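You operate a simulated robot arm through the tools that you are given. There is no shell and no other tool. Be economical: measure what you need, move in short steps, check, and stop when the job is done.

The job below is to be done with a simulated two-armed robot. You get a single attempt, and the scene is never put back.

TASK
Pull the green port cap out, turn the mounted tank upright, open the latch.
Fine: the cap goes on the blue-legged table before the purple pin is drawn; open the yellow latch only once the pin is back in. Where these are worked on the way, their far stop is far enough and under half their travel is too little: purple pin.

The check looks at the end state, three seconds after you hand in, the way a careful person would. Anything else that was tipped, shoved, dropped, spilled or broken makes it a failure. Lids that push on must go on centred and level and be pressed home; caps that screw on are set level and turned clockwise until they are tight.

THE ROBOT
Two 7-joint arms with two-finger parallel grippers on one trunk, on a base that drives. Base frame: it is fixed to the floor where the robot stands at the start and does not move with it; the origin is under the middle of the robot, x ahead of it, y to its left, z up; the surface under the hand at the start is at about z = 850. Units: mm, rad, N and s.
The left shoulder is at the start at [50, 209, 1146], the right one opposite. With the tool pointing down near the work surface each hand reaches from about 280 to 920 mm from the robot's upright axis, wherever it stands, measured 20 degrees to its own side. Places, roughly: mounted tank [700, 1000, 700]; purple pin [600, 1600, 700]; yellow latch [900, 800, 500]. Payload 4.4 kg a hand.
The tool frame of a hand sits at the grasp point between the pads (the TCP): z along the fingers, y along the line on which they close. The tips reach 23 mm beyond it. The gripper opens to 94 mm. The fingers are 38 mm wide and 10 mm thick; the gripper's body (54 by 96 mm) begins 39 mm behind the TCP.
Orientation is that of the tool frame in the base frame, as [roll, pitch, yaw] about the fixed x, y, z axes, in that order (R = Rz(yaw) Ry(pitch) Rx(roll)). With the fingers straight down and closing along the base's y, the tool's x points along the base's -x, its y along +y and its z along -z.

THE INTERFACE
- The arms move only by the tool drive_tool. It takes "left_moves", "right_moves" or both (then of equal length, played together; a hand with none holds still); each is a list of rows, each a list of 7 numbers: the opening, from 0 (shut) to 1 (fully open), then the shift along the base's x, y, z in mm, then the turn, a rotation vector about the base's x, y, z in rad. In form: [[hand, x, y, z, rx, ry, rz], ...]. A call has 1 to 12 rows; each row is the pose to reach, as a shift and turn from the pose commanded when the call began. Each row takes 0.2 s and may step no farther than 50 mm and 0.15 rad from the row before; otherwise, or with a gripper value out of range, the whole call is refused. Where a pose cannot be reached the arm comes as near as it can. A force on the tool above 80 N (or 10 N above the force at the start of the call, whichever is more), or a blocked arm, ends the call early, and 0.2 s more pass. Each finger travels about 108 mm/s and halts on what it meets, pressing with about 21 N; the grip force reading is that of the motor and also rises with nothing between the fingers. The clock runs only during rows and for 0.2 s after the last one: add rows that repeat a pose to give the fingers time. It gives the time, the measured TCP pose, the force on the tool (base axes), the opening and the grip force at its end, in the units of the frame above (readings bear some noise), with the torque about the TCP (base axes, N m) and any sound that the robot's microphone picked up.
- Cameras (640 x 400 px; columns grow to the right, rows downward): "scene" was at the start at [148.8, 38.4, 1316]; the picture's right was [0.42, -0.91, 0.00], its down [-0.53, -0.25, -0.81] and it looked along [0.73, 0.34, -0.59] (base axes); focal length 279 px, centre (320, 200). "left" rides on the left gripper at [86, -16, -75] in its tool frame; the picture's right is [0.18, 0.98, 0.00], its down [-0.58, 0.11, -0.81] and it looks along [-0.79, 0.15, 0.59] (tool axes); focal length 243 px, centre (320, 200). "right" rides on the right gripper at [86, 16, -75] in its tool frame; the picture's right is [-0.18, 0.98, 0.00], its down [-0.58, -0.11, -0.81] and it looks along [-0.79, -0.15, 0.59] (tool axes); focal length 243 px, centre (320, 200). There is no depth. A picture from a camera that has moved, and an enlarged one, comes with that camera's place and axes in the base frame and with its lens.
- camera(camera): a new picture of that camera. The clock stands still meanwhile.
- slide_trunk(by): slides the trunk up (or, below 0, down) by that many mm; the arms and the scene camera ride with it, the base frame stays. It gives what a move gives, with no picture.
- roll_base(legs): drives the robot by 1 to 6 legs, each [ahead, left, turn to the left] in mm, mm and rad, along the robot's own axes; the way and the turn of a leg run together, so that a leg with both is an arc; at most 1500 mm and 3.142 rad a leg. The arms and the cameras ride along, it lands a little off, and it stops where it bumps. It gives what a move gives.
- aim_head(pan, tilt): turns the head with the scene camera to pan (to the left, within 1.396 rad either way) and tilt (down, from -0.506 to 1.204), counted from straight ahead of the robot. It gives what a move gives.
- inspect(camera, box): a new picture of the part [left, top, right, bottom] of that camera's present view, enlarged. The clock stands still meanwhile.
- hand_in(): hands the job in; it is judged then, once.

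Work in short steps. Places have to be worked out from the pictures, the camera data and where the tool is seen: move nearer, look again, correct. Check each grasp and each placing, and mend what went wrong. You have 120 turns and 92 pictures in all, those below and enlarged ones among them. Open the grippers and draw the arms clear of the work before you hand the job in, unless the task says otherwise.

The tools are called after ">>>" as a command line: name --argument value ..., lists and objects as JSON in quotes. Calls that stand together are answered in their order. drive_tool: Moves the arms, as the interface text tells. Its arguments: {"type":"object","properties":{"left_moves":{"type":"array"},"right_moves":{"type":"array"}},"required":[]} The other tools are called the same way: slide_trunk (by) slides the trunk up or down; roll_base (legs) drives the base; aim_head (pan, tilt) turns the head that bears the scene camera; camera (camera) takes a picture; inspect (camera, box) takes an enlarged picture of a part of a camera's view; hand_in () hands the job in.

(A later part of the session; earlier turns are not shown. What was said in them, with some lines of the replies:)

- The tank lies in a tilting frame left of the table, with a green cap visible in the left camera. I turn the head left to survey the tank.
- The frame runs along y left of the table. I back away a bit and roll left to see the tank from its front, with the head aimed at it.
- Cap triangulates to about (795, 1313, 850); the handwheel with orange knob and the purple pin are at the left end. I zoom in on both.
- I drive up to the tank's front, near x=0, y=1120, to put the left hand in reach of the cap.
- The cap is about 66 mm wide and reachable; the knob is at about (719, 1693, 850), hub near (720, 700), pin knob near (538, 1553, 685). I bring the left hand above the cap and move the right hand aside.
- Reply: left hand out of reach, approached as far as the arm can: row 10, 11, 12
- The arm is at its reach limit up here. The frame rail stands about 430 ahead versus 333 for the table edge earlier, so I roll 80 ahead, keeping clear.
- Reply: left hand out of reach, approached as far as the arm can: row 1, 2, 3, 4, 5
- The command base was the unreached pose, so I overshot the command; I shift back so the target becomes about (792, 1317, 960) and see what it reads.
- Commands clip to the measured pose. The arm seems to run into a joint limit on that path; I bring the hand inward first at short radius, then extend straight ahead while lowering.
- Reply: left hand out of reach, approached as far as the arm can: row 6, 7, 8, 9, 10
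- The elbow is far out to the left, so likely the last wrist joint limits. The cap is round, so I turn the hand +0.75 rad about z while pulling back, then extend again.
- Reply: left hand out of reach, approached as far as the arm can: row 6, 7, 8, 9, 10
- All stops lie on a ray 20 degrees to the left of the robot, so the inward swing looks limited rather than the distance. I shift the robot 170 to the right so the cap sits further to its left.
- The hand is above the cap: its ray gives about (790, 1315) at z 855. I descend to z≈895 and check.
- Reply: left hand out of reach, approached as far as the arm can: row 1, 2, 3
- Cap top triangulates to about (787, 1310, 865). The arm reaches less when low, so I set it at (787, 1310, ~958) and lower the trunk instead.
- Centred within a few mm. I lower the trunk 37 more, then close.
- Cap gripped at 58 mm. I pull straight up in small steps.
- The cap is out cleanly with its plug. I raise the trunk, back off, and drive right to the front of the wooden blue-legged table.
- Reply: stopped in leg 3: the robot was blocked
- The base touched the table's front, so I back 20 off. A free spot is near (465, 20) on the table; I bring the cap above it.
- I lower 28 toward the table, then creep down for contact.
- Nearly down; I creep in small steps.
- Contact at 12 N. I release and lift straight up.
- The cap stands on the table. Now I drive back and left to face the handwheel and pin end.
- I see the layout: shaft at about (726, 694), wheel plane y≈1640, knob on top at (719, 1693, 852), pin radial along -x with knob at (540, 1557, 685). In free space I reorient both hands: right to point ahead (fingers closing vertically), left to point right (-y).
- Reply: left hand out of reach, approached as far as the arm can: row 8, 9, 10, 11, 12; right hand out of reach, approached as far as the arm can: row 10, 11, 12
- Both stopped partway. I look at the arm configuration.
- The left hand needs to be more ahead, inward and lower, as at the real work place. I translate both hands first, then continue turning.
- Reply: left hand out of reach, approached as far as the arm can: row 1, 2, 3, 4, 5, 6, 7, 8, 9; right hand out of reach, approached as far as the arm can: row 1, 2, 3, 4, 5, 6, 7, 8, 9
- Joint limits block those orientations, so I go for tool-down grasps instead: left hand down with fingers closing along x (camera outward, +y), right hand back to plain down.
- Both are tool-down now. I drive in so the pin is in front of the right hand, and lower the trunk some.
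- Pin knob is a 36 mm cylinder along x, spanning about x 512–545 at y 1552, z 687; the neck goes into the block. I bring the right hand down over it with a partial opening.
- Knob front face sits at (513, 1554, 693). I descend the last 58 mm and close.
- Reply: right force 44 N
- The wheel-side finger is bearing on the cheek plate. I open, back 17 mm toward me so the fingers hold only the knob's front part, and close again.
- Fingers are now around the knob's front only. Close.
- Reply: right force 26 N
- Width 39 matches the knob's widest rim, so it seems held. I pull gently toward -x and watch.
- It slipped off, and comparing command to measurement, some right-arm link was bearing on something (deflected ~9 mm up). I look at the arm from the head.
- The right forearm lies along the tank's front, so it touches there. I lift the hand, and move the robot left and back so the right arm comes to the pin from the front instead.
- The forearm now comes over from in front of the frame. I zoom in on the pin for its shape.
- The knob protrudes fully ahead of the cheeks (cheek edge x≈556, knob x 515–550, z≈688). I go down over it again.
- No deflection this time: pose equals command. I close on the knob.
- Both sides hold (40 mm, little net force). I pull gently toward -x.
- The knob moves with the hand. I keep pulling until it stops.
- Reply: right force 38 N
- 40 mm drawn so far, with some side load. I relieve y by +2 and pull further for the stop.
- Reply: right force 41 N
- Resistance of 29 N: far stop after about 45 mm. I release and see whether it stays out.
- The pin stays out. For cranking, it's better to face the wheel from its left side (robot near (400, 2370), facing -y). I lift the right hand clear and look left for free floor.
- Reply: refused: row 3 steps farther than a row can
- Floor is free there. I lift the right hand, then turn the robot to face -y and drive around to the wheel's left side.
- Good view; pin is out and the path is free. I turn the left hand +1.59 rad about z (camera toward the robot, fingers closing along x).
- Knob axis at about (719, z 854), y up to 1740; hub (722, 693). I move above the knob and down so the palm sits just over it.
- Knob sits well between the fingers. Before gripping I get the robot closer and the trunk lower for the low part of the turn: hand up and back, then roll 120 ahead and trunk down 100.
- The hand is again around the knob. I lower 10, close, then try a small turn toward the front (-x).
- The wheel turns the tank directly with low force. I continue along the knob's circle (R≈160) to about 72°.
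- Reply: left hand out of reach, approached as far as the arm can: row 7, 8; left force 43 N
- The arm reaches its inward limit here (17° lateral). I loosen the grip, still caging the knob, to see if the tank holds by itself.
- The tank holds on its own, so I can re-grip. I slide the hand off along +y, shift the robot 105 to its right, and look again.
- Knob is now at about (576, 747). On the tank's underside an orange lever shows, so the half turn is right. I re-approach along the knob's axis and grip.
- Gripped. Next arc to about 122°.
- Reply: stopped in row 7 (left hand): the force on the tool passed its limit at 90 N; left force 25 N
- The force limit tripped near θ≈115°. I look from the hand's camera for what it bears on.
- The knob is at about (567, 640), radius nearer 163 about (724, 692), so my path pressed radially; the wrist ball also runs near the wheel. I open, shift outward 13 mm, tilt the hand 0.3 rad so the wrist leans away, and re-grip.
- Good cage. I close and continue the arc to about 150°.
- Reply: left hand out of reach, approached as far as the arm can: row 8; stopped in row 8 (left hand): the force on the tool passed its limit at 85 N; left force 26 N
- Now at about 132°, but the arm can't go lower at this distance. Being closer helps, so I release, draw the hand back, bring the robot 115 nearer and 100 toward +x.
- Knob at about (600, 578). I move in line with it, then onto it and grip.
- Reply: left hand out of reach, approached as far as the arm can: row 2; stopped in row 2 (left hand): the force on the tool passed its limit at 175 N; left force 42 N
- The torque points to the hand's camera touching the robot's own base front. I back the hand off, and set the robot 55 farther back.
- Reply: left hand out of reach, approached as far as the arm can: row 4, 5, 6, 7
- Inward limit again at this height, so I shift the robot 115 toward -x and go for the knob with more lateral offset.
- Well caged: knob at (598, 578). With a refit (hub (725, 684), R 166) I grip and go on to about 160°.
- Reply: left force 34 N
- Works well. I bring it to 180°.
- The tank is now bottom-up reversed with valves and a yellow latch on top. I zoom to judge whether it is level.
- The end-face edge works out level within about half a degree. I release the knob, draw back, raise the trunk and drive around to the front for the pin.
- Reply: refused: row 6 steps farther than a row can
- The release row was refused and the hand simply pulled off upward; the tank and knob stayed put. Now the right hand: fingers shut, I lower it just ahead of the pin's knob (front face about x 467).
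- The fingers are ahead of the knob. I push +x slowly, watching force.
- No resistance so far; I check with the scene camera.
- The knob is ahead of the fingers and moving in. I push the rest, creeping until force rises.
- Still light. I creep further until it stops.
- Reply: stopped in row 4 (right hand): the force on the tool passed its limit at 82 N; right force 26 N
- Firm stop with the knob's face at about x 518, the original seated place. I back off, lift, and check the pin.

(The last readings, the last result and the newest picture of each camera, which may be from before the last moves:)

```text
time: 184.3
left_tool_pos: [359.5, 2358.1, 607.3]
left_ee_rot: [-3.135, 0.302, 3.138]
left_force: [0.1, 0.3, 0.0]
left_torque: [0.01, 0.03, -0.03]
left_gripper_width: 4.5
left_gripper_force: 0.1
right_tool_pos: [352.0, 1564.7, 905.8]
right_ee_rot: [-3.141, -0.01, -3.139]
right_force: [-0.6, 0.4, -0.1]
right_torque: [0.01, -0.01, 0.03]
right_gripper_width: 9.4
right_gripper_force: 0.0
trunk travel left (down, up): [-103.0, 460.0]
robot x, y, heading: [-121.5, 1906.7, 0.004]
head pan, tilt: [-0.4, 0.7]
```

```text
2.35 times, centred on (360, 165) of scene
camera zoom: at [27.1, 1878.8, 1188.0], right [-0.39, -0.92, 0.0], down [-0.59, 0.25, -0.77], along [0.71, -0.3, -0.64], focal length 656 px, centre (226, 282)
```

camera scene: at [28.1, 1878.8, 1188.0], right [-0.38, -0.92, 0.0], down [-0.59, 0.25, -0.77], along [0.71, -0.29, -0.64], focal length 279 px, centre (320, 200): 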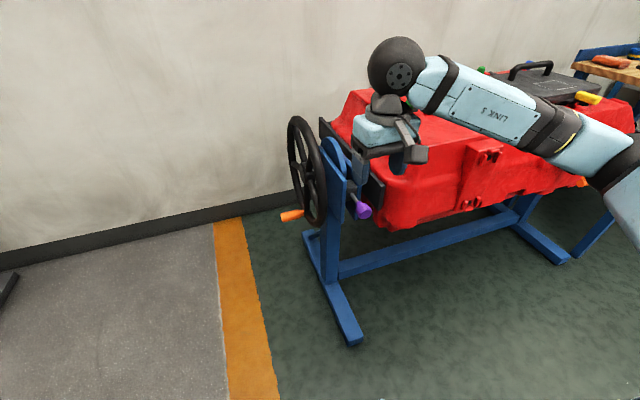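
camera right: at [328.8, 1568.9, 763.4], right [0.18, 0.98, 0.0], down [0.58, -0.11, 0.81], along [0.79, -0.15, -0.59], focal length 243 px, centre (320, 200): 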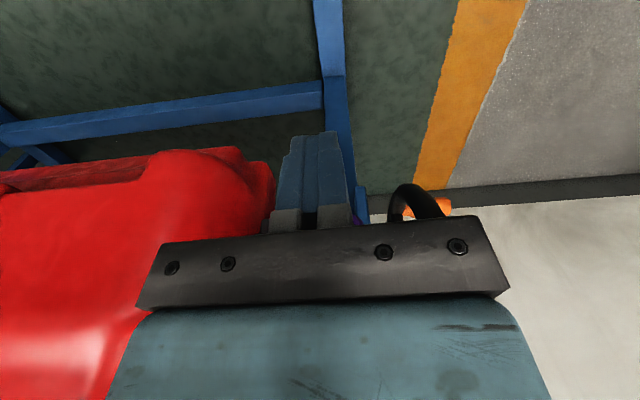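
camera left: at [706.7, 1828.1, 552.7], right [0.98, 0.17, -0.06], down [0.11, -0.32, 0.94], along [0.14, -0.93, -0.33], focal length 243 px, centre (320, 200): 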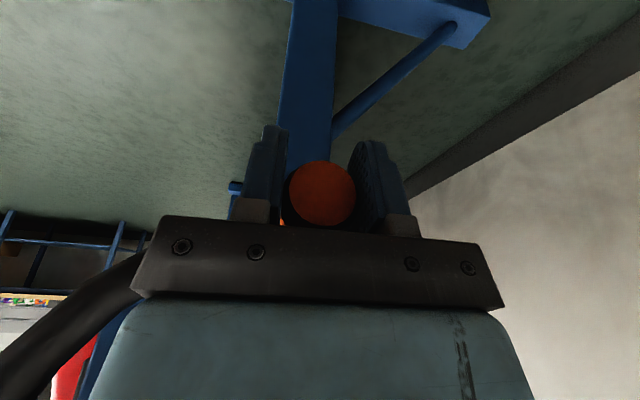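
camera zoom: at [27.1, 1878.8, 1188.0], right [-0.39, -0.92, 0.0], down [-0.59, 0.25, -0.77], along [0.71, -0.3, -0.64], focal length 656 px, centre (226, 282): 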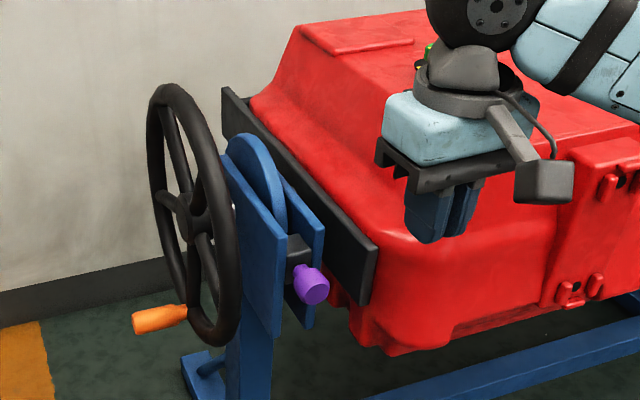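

The pin is fully back in. Now for the yellow latch, expected near (550, 800, 880). I straighten and raise the left hand, raise the trunk, and drive to the tank's front.

>>> drive_tool --left_moves '[[0.3, 0, 0, 45, 0, 0.1, 0], [0.6, 0, 0, 90, 0, 0.2, 0], [1, 0, 0, 135, 0, 0.3, 0], [1, -10, 0, 180, 0, 0.3, 0], [1, -20, 0, 225, 0, 0.3, 0], [1, -30, 0, 270, 0, 0.3, 0], [1, -40, 0, 315, 0, 0.3, 0], [1, -40, 0, 345, 0, 0.3, 0]]' --right_moves '[[0.1, 0, 0, 20, 0, 0, 0], [0.1, 0, 0, 40, 0, 0, 0], [0.1, 0, 0, 60, 0, 0, 0], [0.1, 0, 0, 80, 0, 0, 0], [0.1, 0, 0, 80, 0, 0, 0], [0.1, 0, 0, 80, 0, 0, 0], [0.1, 0, 0, 80, 0, 0, 0], [0.1, 0, 0, 80, 0, 0, 0]]'

>>> slide_trunk --by 160

>>> roll_base --legs '[[-150, 0, 0], [0, -1000, 0], [200, 0, 0]]'

>>> aim_head --pan -0.1 --tilt 0.7

>>> camera --camera "scene"

```text
time: 186.1
left_tool_pos: [320.9, 2359.4, 951.5]
left_ee_rot: [-3.137, 0.002, 3.14]
left_force: [-0.2, -0.7, -0.5]
left_torque: [-0.01, -0.03, -0.02]
left_gripper_width: 94.1
left_gripper_force: 0.0
right_tool_pos: [351.9, 1563.8, 984.7]
right_ee_rot: [-3.141, -0.009, -3.138]
right_force: [0.4, 0.0, -0.2]
right_torque: [-0.02, 0.02, -0.01]
right_gripper_width: 9.6
right_gripper_force: 0.1
trunk travel left (down, up): [-103.0, 460.0]
robot x, y, heading: [-116.3, 1910.5, 0.005]
head pan, tilt: [-0.4, 0.7]
```

```text
time: 188.0
left_tool_pos: [321.9, 2359.0, 1113.2]
left_ee_rot: [-3.134, 0.005, 3.14]
left_force: [-0.1, 0.2, 0.1]
left_torque: [0.02, -0.02, 0.0]
left_gripper_width: 93.9
left_gripper_force: 0.0
right_tool_pos: [352.1, 1564.2, 1142.9]
right_ee_rot: [-3.14, -0.012, -3.137]
right_force: [0.0, -0.6, 0.2]
right_torque: [-0.03, 0.02, 0.0]
right_gripper_width: 9.4
right_gripper_force: 0.1
trunk travel left (down, up): [-263.0, 300.0]
robot x, y, heading: [-120.3, 1905.6, 0.006]
head pan, tilt: [-0.4, 0.7]
```

```text
time: 199.2
left_tool_pos: [367.4, 1371.9, 1112.5]
left_ee_rot: [-3.135, 0.0, -3.13]
left_force: [0.7, -0.3, 0.6]
left_torque: [0.04, 0.03, 0.01]
left_gripper_width: 94.1
left_gripper_force: 0.0
right_tool_pos: [407.9, 579.6, 1143.6]
right_ee_rot: [-3.141, -0.01, -3.126]
right_force: [0.9, -0.3, 0.0]
right_torque: [0.04, 0.01, 0.01]
right_gripper_width: 9.5
right_gripper_force: 0.1
trunk travel left (down, up): [-263.0, 300.0]
robot x, y, heading: [-67.7, 917.9, 0.015]
head pan, tilt: [-0.4, 0.7]
```

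```text
time: 200.0
left_tool_pos: [366.8, 1373.7, 1112.4]
left_ee_rot: [-3.134, 0.003, -3.129]
left_force: [0.0, 0.6, 0.2]
left_torque: [0.04, 0.02, 0.02]
left_gripper_width: 93.8
left_gripper_force: 0.1
right_tool_pos: [408.0, 580.1, 1143.8]
right_ee_rot: [-3.141, -0.01, -3.125]
right_force: [0.8, 0.2, -0.3]
right_torque: [0.0, 0.0, -0.02]
right_gripper_width: 9.5
right_gripper_force: 0.0
trunk travel left (down, up): [-263.0, 300.0]
robot x, y, heading: [-73.6, 918.3, 0.014]
head pan, tilt: [-0.099, 0.7]
```

```text
16 pictures are left
camera scene: at [84.9, 913.4, 1348.1], right [-0.08, -1.0, 0.0], down [-0.64, 0.05, -0.77], along [0.76, -0.06, -0.64], focal length 279 px, centre (320, 200)
```

scene: 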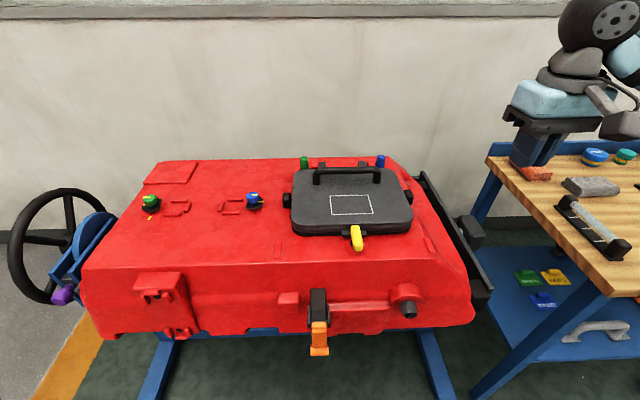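

>>> inspect --camera "scene" --box '[270, 140, 450, 270]'

```text
3.08 times, centred on (360, 205) of scene
camera zoom: at [84.9, 913.4, 1348.1], right [-0.08, -1.0, 0.0], down [-0.64, 0.05, -0.77], along [0.76, -0.06, -0.64], focal length 858 px, centre (197, 185)
```

zoom: 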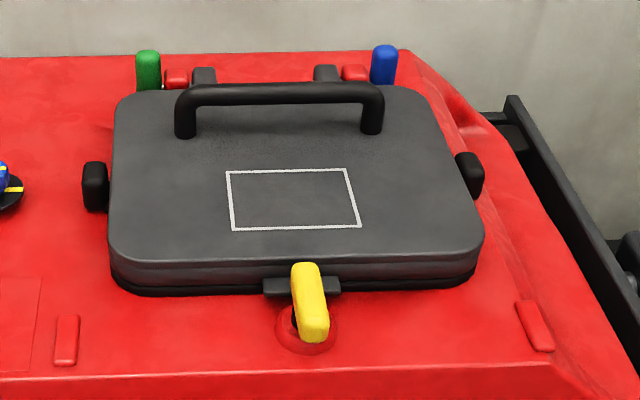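

The yellow lever lies horizontally along x (x 466–535, y 801, z 884) over the lid's lug, on a boss; green and blue ones stand upright. I bring the right camera near to see how it pivots.

>>> drive_tool --right_moves '[[0.1, 8, 40, -25, 0, 0, 0], [0.1, 16, 80, -50, 0, 0, 0], [0.1, 24, 115, -80, 0, 0, 0], [0.1, 32, 140, -115, 0, 0, 0], [0.1, 32, 150, -150, 0, 0, 0], [0.1, 32, 150, -180, 0, 0, 0], [0.1, 32, 150, -180, 0, 0, 0]]'

>>> inspect --camera "right" --box '[300, 40, 540, 230]'

```text
time: 201.6
left_tool_pos: [366.6, 1372.9, 1112.8]
left_ee_rot: [-3.135, 0.003, -3.129]
left_force: [-0.8, 0.4, 0.1]
left_torque: [-0.02, -0.03, 0.04]
left_gripper_width: 94.1
left_gripper_force: 0.0
right_tool_pos: [442.3, 728.0, 962.6]
right_ee_rot: [-3.141, -0.009, -3.126]
right_force: [0.1, 0.4, -0.7]
right_torque: [-0.03, 0.01, 0.0]
right_gripper_width: 9.2
right_gripper_force: 0.1
trunk travel left (down, up): [-263.0, 300.0]
robot x, y, heading: [-73.1, 918.7, 0.014]
head pan, tilt: [-0.099, 0.7]
```

```text
2.11 times, centred on (420, 135) of right
camera zoom: at [354.8, 742.7, 1038.3], right [0.17, 0.99, 0.0], down [0.59, -0.1, 0.8], along [0.79, -0.14, -0.6], focal length 511 px, centre (110, 337)
```

zoom: 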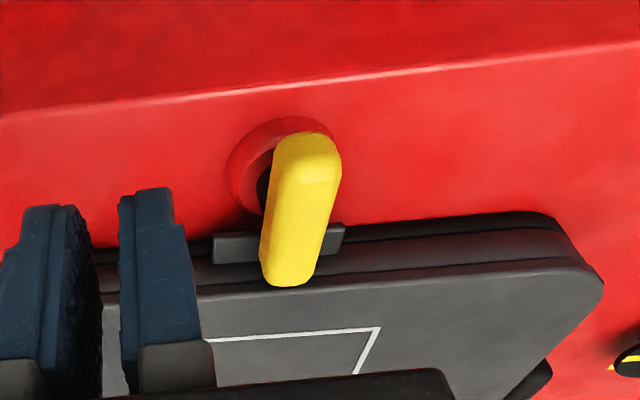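

The lever's pivot is at the near end over the ring (~x 488), the far end lies over the lug. To tell whether it flips or swivels, I turn the right hand to look along +y at it from the side.

>>> drive_tool --right_moves '[[0.1, 4, -10, 0, 0, 0, 0.145], [0.1, 8, -20, 0, 0, 0, 0.29], [0.1, 12, -30, 0, 0, 0, 0.435], [0.1, 16, -40, 0, 0, 0, 0.58], [0.1, 20, -50, 0, 0, 0, 0.725], [0.1, 24, -60, -5, 0, 0, 0.87], [0.1, 28, -70, -10, 0, 0, 1.015], [0.1, 32, -80, -15, 0, 0, 1.16], [0.1, 36, -90, -20, 0, 0, 1.305], [0.1, 40, -100, -25, 0, 0, 1.45], [0.1, 40, -100, -25, 0, 0, 1.555], [0.1, 40, -100, -25, 0, 0, 1.555]]'

>>> camera --camera "right"

```text
time: 204.2
left_tool_pos: [365.9, 1370.5, 1114.0]
left_ee_rot: [-3.138, 0.005, -3.131]
left_force: [-0.1, -0.1, 0.6]
left_torque: [0.03, -0.01, -0.01]
left_gripper_width: 94.2
left_gripper_force: 0.0
right_tool_pos: [327.6, 709.2, 875.4]
right_ee_rot: [-3.114, -0.012, -1.586]
right_force: [-0.4, 0.5, -0.2]
right_torque: [0.02, 0.02, 0.02]
right_gripper_width: 9.4
right_gripper_force: 0.1
right hand out of reach, approached as far as the arm can: row 7, 8, 9, 10, 11, 12
trunk travel left (down, up): [-263.0, 300.0]
robot x, y, heading: [-68.1, 919.8, 0.017]
head pan, tilt: [-0.099, 0.7]
```

```text
13 pictures are left
camera right: at [307.7, 623.5, 949.0], right [-0.98, 0.2, -0.03], down [0.1, 0.59, 0.8], along [0.18, 0.78, -0.6], focal length 243 px, centre (320, 200)
```

right: 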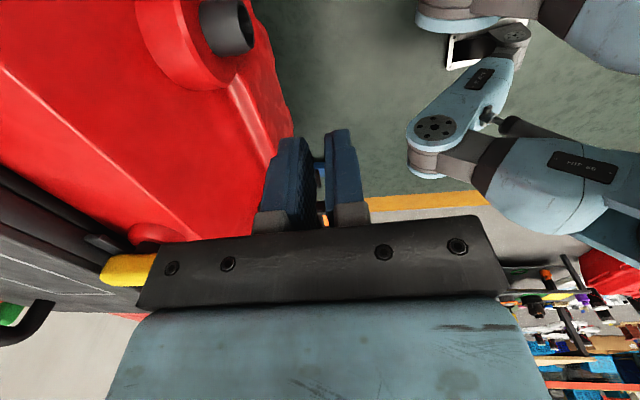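

The hand drifted toward the robot but stayed free. The lever is in view at left; I zoom on it.

>>> inspect --camera "right" --box '[60, 200, 200, 310]'

```text
3.64 times, centred on (130, 255) of right
camera zoom: at [307.7, 623.5, 949.0], right [-0.98, 0.2, -0.03], down [0.1, 0.59, 0.8], along [0.18, 0.78, -0.6], focal length 882 px, centre (1011, 0)
```

zoom: 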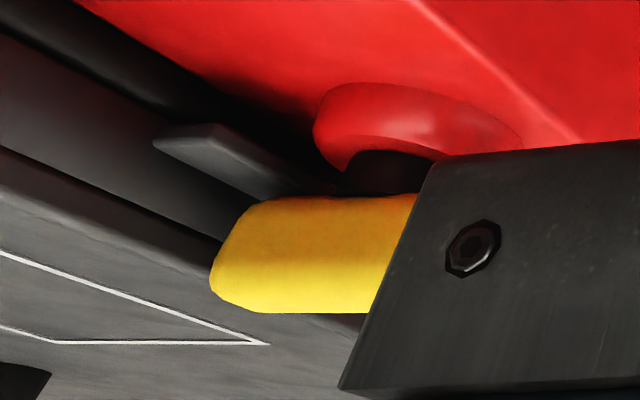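

A cylindrical post under the bar: it is a turn-button that swivels about z. I turn the right hand back to nominal while lifting, then shift the robot left so the right arm has room for a +90° twist.

>>> drive_tool --right_moves '[[0.1, 0, -5, 25, 0, 0, -0.14], [0.1, 0, -10, 50, 0, 0, -0.28], [0.1, 5, -15, 75, 0, 0, -0.42], [0.1, 10, -20, 100, 0, 0, -0.56], [0.1, 15, -25, 125, 0, 0, -0.7], [0.1, 20, -30, 150, 0, 0, -0.84], [0.1, 30, -35, 165, 0, 0, -0.98], [0.3, 40, -40, 165, 0, 0, -1.12], [0.5, 50, -45, 165, 0, 0, -1.26], [0.6, 60, -50, 165, 0, 0, -1.41], [0.6, 70, -55, 165, 0, 0, -1.555], [0.6, 70, -55, 165, 0, 0, -1.555]]'

>>> roll_base --legs '[[20, 170, -0.014]]'

```text
time: 206.8
left_tool_pos: [367.6, 1372.0, 1111.8]
left_ee_rot: [-3.134, 0.002, -3.128]
left_force: [-0.4, -0.1, 0.3]
left_torque: [0.01, 0.01, 0.02]
left_gripper_width: 94.2
left_gripper_force: 0.0
right_tool_pos: [399.1, 655.9, 1037.8]
right_ee_rot: [-3.14, -0.009, -3.127]
right_force: [0.0, 0.0, 0.0]
right_torque: [0.03, 0.01, -0.05]
right_gripper_width: 56.6
right_gripper_force: 0.0
trunk travel left (down, up): [-263.0, 300.0]
robot x, y, heading: [-66.9, 914.1, 0.01]
head pan, tilt: [-0.099, 0.7]
```

```text
time: 208.9
left_tool_pos: [393.0, 1537.9, 1112.4]
left_ee_rot: [-3.135, 0.003, 3.136]
left_force: [0.0, -0.7, 0.1]
left_torque: [-0.01, 0.0, 0.01]
left_gripper_width: 93.8
left_gripper_force: 0.0
right_tool_pos: [410.7, 818.7, 1038.2]
right_ee_rot: [3.141, -0.009, 3.141]
right_force: [0.1, -0.7, 0.1]
right_torque: [-0.04, -0.01, 0.01]
right_gripper_width: 56.7
right_gripper_force: 0.1
trunk travel left (down, up): [-263.0, 300.0]
robot x, y, heading: [-51.9, 1091.6, 0.003]
head pan, tilt: [-0.099, 0.7]
```

Now I bring the right hand above the latch and look down.

>>> drive_tool --right_moves '[[0.6, 25, -7, -25, 0, 0, 0], [0.6, 50, -14, -50, 0, 0, 0], [0.6, 75, -21, -80, 0, 0, 0], [0.6, 79, -21, -110, 0, 0, 0], [0.6, 79, -21, -110, 0, 0, 0]]'

>>> camera --camera "right"

```text
time: 210.1
left_tool_pos: [392.9, 1536.4, 1112.7]
left_ee_rot: [-3.135, 0.003, 3.135]
left_force: [-0.1, 0.6, -0.5]
left_torque: [-0.01, 0.04, 0.02]
left_gripper_width: 94.0
left_gripper_force: 0.0
right_tool_pos: [494.1, 798.0, 930.0]
right_ee_rot: [-3.142, -0.009, -3.142]
right_force: [0.1, -0.2, 0.6]
right_torque: [0.01, -0.01, 0.01]
right_gripper_width: 56.5
right_gripper_force: 0.1
trunk travel left (down, up): [-263.0, 300.0]
robot x, y, heading: [-52.8, 1085.0, 0.0]
head pan, tilt: [-0.099, 0.7]
```

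```text
11 pictures are left
camera right: at [407.3, 813.6, 1004.7], right [0.18, 0.98, 0.0], down [0.59, -0.11, 0.8], along [0.79, -0.15, -0.6], focal length 243 px, centre (320, 200)
```

right: 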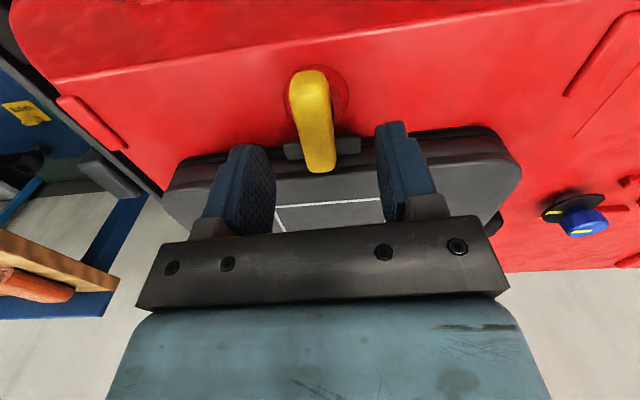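

Bar: (471, 796) to (534, 790), pivot about (491, 797). I descend to grip the bar at the pivot.

>>> drive_tool --right_moves '[[0.5, -2, -2, -15, 0, 0, -0.04], [0.45, -3, -3, -30, 0, 0, -0.08], [0.45, -3, -3, -43, 0, 0, -0.08], [0.3, -3, -3, -43, 0, 0, -0.08], [0.05, -3, -3, -43, 0, 0, -0.08], [0.05, -3, -3, -43, 0, 0, -0.08]]'

>>> inspect --camera "right" --box '[200, 60, 460, 250]'

```text
time: 211.5
left_tool_pos: [393.3, 1536.7, 1112.8]
left_ee_rot: [-3.135, 0.001, 3.136]
left_force: [0.0, -0.5, 0.4]
left_torque: [0.04, -0.02, 0.0]
left_gripper_width: 94.0
left_gripper_force: 0.1
right_tool_pos: [489.1, 795.0, 885.0]
right_ee_rot: [3.141, -0.009, 3.061]
right_force: [0.0, 1.6, -2.5]
right_torque: [0.04, -0.77, 0.03]
right_gripper_width: 21.8
right_gripper_force: 44.6
trunk travel left (down, up): [-263.0, 300.0]
robot x, y, heading: [-52.0, 1090.4, -0.002]
head pan, tilt: [-0.099, 0.7]
```

```text
2.11 times, centred on (330, 155) of right
camera zoom: at [403.8, 817.1, 961.6], right [0.26, 0.96, 0.0], down [0.58, -0.16, 0.8], along [0.77, -0.21, -0.6], focal length 511 px, centre (299, 295)
```

zoom: 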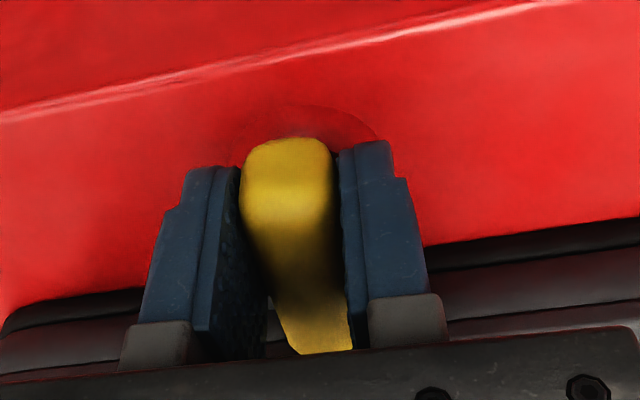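

Gripped at 22 mm. I twist +0.3 rad about z and watch the torque.

>>> drive_tool --right_moves '[[0.05, 0, 0, 0, 0, 0, 0.1], [0.05, 0, 0, 0, 0, 0, 0.2], [0.05, 0, 0, 0, 0, 0, 0.3], [0.05, 0, 0, 0, 0, 0, 0.3]]'

>>> inspect --camera "right" --box '[200, 60, 460, 250]'

```text
time: 212.5
left_tool_pos: [392.0, 1536.2, 1112.7]
left_ee_rot: [-3.137, 0.002, 3.136]
left_force: [-0.1, -0.1, 0.6]
left_torque: [-0.02, -0.01, 0.02]
left_gripper_width: 94.0
left_gripper_force: 0.1
right_tool_pos: [487.3, 793.5, 886.3]
right_ee_rot: [3.141, -0.01, -2.923]
right_force: [-11.5, -5.6, 0.0]
right_torque: [0.42, 0.82, -2.19]
right_gripper_width: 30.5
right_gripper_force: 45.1
trunk travel left (down, up): [-263.0, 300.0]
robot x, y, heading: [-48.4, 1088.3, -0.004]
head pan, tilt: [-0.099, 0.7]
```

```text
2.11 times, centred on (330, 155) of right
camera zoom: at [399.7, 790.1, 961.8], right [-0.03, 1.0, 0.0], down [0.6, 0.02, 0.8], along [0.8, 0.03, -0.6], focal length 511 px, centre (299, 295)
```

zoom: 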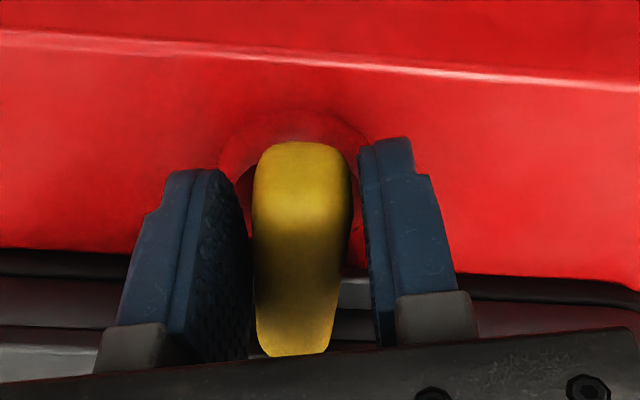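

The bar did not follow (pads twisted open to 30 mm), so it is stopped that way. I go back and try the other direction.

>>> drive_tool --right_moves '[[0.05, 0, 0, 0, 0, 0, -0.1], [0.05, 0, 0, 0, 0, 0, -0.2], [0.05, 0, 0, 0, 0, 0, -0.3], [0.05, 0, 0, 0, 0, 0, -0.3], [0.05, 0, 0, 0, 0, 0, -0.4], [0.05, 0, 0, 0, 0, 0, -0.5], [0.05, 0, 0, 0, 0, 0, -0.6], [0.05, 0, 0, 0, 0, 0, -0.6]]'

>>> inspect --camera "right" --box '[200, 60, 460, 250]'

```text
time: 214.3
left_tool_pos: [393.6, 1539.6, 1110.6]
left_ee_rot: [-3.133, 0.002, 3.137]
left_force: [0.7, 0.9, -0.6]
left_torque: [-0.01, 0.03, -0.02]
left_gripper_width: 94.0
left_gripper_force: 0.0
right_tool_pos: [489.2, 798.7, 887.0]
right_ee_rot: [3.141, -0.008, 2.763]
right_force: [15.7, 23.4, 0.6]
right_torque: [-0.98, -1.23, 0.34]
right_gripper_width: 22.2
right_gripper_force: 45.1
trunk travel left (down, up): [-263.0, 300.0]
robot x, y, heading: [-58.0, 1088.1, -0.002]
head pan, tilt: [-0.099, 0.7]
```

```text
2.11 times, centred on (330, 155) of right
camera zoom: at [415.6, 844.2, 961.1], right [0.53, 0.85, 0.0], down [0.51, -0.32, 0.8], along [0.68, -0.43, -0.6], focal length 511 px, centre (299, 295)
```

zoom: 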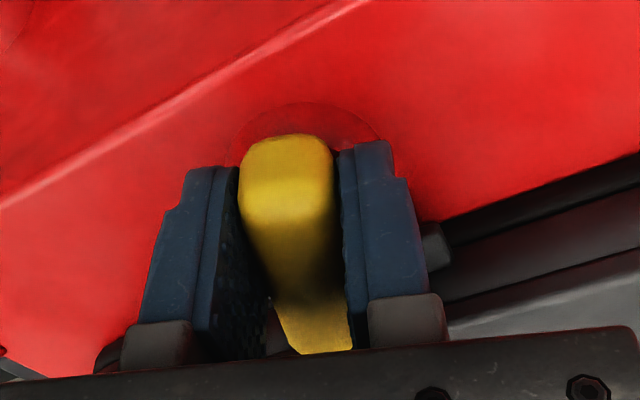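

This way it turns with the hand. I continue, easing the pivot offset by (+2, +3).

>>> drive_tool --right_moves '[[0.05, 1, 2, 0, 0, 0, -0.12], [0.05, 2, 3, 0, 0, 0, -0.24], [0.05, 2, 3, 0, 0, 0, -0.36], [0.05, 2, 3, 0, 0, 0, -0.48], [0.05, 2, 3, 0, 0, 0, -0.6], [0.05, 2, 3, 0, 0, 0, -0.72], [0.05, 2, 3, 0, 0, 0, -0.72]]'

```text
time: 215.9
left_tool_pos: [396.6, 1540.4, 1108.6]
left_ee_rot: [-3.131, -0.003, 3.135]
left_force: [0.3, 1.2, 0.8]
left_torque: [-0.02, -0.02, -0.01]
left_gripper_width: 94.3
left_gripper_force: 0.1
right_tool_pos: [493.1, 803.1, 884.0]
right_ee_rot: [-3.14, -0.011, 2.042]
right_force: [28.7, 47.5, -15.2]
right_torque: [0.34, -0.34, 0.44]
right_gripper_width: 22.0
right_gripper_force: 45.0
trunk travel left (down, up): [-263.0, 300.0]
robot x, y, heading: [-51.6, 1088.7, -0.004]
head pan, tilt: [-0.099, 0.7]
```

Turned about 1 rad. I relieve more and go to about 90°.

>>> drive_tool --right_moves '[[0.05, 3, 4, 0, 0, 0, -0.05], [0.05, 4, 6, 0, 0, 0, -0.16], [0.05, 4, 7, 0, 0, 0, -0.28], [0.05, 4, 7, 0, 0, 0, -0.4], [0.05, 4, 7, 0, 0, 0, -0.5], [0.05, 4, 7, 0, 0, 0, -0.5]]'

>>> camera --camera "right"

```text
time: 217.3
left_tool_pos: [397.4, 1536.4, 1111.1]
left_ee_rot: [-3.134, -0.001, 3.136]
left_force: [0.3, -0.1, -0.2]
left_torque: [0.01, -0.01, 0.04]
left_gripper_width: 93.9
left_gripper_force: 0.1
right_tool_pos: [498.5, 803.1, 883.6]
right_ee_rot: [-3.141, -0.009, 1.537]
right_force: [29.8, 4.7, -14.9]
right_torque: [-0.88, -0.77, 0.26]
right_gripper_width: 22.0
right_gripper_force: 45.1
trunk travel left (down, up): [-263.0, 300.0]
robot x, y, heading: [-49.7, 1089.6, -0.002]
head pan, tilt: [-0.099, 0.7]
```

```text
7 pictures are left
camera right: at [517.0, 887.7, 958.9], right [0.98, -0.22, 0.0], down [-0.13, -0.58, 0.8], along [-0.18, -0.78, -0.6], focal length 243 px, centre (320, 200)
```

right: 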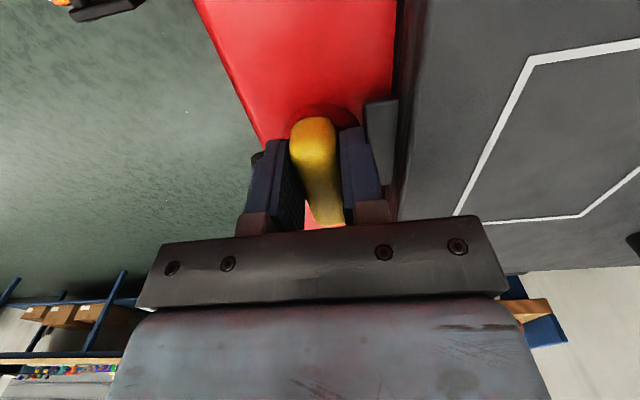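

The bar is now along y, off the lug. I test whether it has reached its stop with a bit more turn.

>>> drive_tool --right_moves '[[0.05, 3, 0, 0, 0, 0, -0.07], [0.05, 3, 0, 0, 0, 0, -0.14], [0.05, 3, 0, 0, 0, 0, -0.2], [0.05, 3, 0, 0, 0, 0, -0.2]]'

>>> camera --camera "right"

```text
time: 218.3
left_tool_pos: [395.1, 1536.8, 1112.5]
left_ee_rot: [-3.136, -0.001, 3.136]
left_force: [-0.3, -0.2, -0.5]
left_torque: [-0.03, -0.01, -0.02]
left_gripper_width: 94.0
left_gripper_force: 0.1
right_tool_pos: [499.6, 804.8, 884.4]
right_ee_rot: [-3.138, -0.011, 1.339]
right_force: [15.7, 1.7, -9.5]
right_torque: [0.71, -0.19, 2.34]
right_gripper_width: 27.9
right_gripper_force: 44.8
trunk travel left (down, up): [-263.0, 300.0]
robot x, y, heading: [-46.8, 1087.8, 0.003]
head pan, tilt: [-0.099, 0.7]
```

```text
6 pictures are left
camera right: at [533.9, 883.7, 959.3], right [0.92, -0.4, -0.01], down [-0.24, -0.55, 0.8], along [-0.33, -0.73, -0.6], focal length 243 px, centre (320, 200)
```

right: 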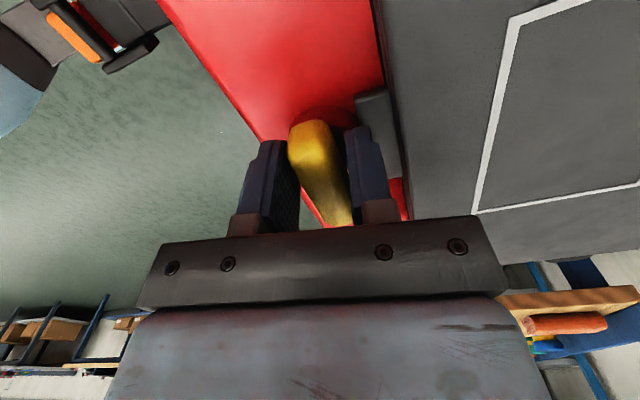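

Torque 2.3 N m and the pads opened: it is at its open stop. I unwind, open, and lift straight off.

>>> drive_tool --right_moves '[[0.1, -2, 0, 0, 0, 0, 0.1], [0.3, -2, 0, 0, 0, 0, 0.17], [0.5, -2, 0, 0, 0, 0, 0.17], [0.5, -2, 0, 0, 0, 0, 0.17], [0.5, -2, 0, 40, 0, 0, 0.17], [0.5, -2, 0, 85, 0, 0, 0.17], [0.5, -10, 0, 130, 0, 0, 0.17], [0.5, -20, 0, 175, 0, 0, 0.3], [0.5, -50, 0, 205, 0, 0, 0.44], [0.5, -85, 0, 230, 0, 0, 0.58], [0.5, -120, 0, 250, 0, 0, 0.72]]'

>>> camera --camera "scene"

```text
time: 220.7
left_tool_pos: [391.8, 1536.7, 1113.2]
left_ee_rot: [-3.135, 0.003, 3.136]
left_force: [0.9, 0.6, -0.5]
left_torque: [-0.01, -0.03, 0.01]
left_gripper_width: 94.0
left_gripper_force: 0.0
right_tool_pos: [376.4, 804.7, 1137.5]
right_ee_rot: [3.141, -0.007, 2.062]
right_force: [-0.6, 0.0, -0.1]
right_torque: [-0.01, -0.01, -0.06]
right_gripper_width: 47.0
right_gripper_force: 0.0
trunk travel left (down, up): [-263.0, 300.0]
robot x, y, heading: [-50.2, 1090.7, -0.002]
head pan, tilt: [-0.099, 0.7]
```

```text
5 pictures are left
camera scene: at [102.4, 1082.2, 1348.2], right [-0.1, -0.99, 0.0], down [-0.64, 0.06, -0.77], along [0.76, -0.08, -0.64], focal length 279 px, centre (320, 200)
```

scene: 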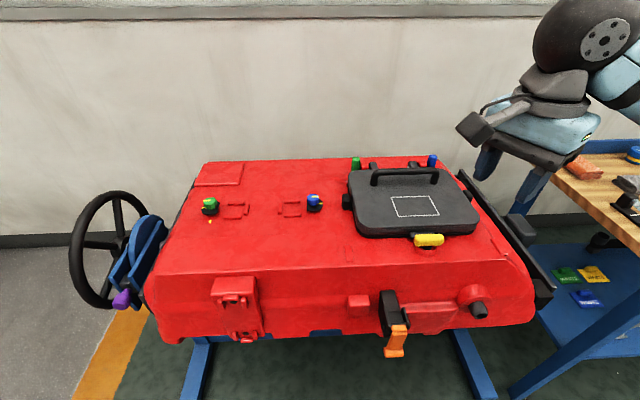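

The latch is open and the tank level. I open the grippers, roll back clear, and take a last look.

>>> drive_tool --right_moves '[[0.8, -10, 0, 0, 0, 0, 0], [1, -20, 0, 0, 0, 0, 0], [1, -20, 0, 0, 0, 0, 0]]'

>>> roll_base --legs '[[-250, 0, 0]]'

>>> aim_head --pan -0.15 --tilt 0.55

>>> inspect --camera "scene" --box '[100, 120, 540, 340]'

```text
time: 221.5
left_tool_pos: [393.1, 1536.5, 1111.9]
left_ee_rot: [-3.136, 0.002, 3.137]
left_force: [-0.1, 0.2, -0.2]
left_torque: [0.0, -0.04, -0.02]
left_gripper_width: 94.0
left_gripper_force: 0.1
right_tool_pos: [356.6, 804.4, 1135.7]
right_ee_rot: [3.142, -0.01, 2.063]
right_force: [0.7, -0.1, 0.0]
right_torque: [0.01, 0.03, 0.0]
right_gripper_width: 94.0
right_gripper_force: 0.0
trunk travel left (down, up): [-263.0, 300.0]
robot x, y, heading: [-52.5, 1089.4, -0.002]
head pan, tilt: [-0.099, 0.7]
```

```text
time: 223.3
left_tool_pos: [139.9, 1537.8, 1112.0]
left_ee_rot: [-3.134, 0.004, 3.142]
left_force: [-0.8, -0.9, -0.2]
left_torque: [0.01, 0.0, 0.0]
left_gripper_width: 94.0
left_gripper_force: 0.1
right_tool_pos: [106.8, 805.8, 1135.9]
right_ee_rot: [3.141, -0.009, 2.063]
right_force: [-0.3, -0.9, -0.6]
right_torque: [0.02, 0.0, -0.01]
right_gripper_width: 93.7
right_gripper_force: 0.1
trunk travel left (down, up): [-263.0, 300.0]
robot x, y, heading: [-299.8, 1087.5, 0.003]
head pan, tilt: [-0.099, 0.7]
```

```text
time: 224.1
left_tool_pos: [140.7, 1537.2, 1112.2]
left_ee_rot: [-3.136, 0.005, 3.14]
left_force: [0.2, 0.1, 0.3]
left_torque: [-0.04, -0.01, 0.05]
left_gripper_width: 94.1
left_gripper_force: 0.1
right_tool_pos: [106.3, 805.7, 1135.5]
right_ee_rot: [-3.141, -0.009, 2.066]
right_force: [0.1, -0.1, -0.7]
right_torque: [0.0, 0.01, 0.02]
right_gripper_width: 94.2
right_gripper_force: 0.0
trunk travel left (down, up): [-263.0, 300.0]
robot x, y, heading: [-300.5, 1086.5, 0.006]
head pan, tilt: [-0.15, 0.55]
```

```text
1.45 times, centred on (320, 230) of scene
camera zoom: at [-143.6, 1077.3, 1361.1], right [-0.15, -0.99, 0.0], down [-0.52, 0.08, -0.85], along [0.84, -0.13, -0.52], focal length 406 px, centre (320, 156)
```

zoom: 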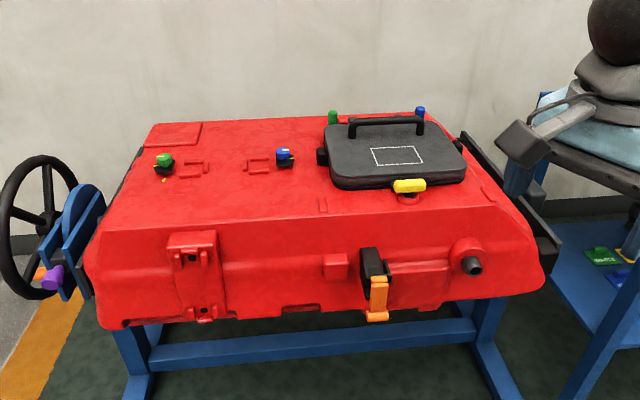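

All is in place: cap on the blue-legged table, tank upright, pin in, yellow latch open, arms clear. I hand in.

>>> hand_in

```text
The job is handed in.
```

I pulled the green port cap and stood it on the blue-legged table, then drew the purple pin. I turned the tank upright with the handwheel, pushed the pin back in, and swung the yellow latch open to its stop. I have not seen the check's result.

Four contacts were not clean:
- **Table:** the base bumped the table's front edge once while I was setting the cap down.
- **Pin, first try:** the right hand was pushed off its path, probably with its forearm against the tank, and it slipped off the pin without drawing it.
- **Own base:** the left hand pressed hard on what I took to be the robot's own base while I was reaching for the wheel knob.
- **Wheel knob:** the left hand pulled off the knob while still gripping it, because the row that should have opened it was refused.

In the pictures that followed, nothing looked moved or damaged. I did not take another picture of the cap after leaving the table.
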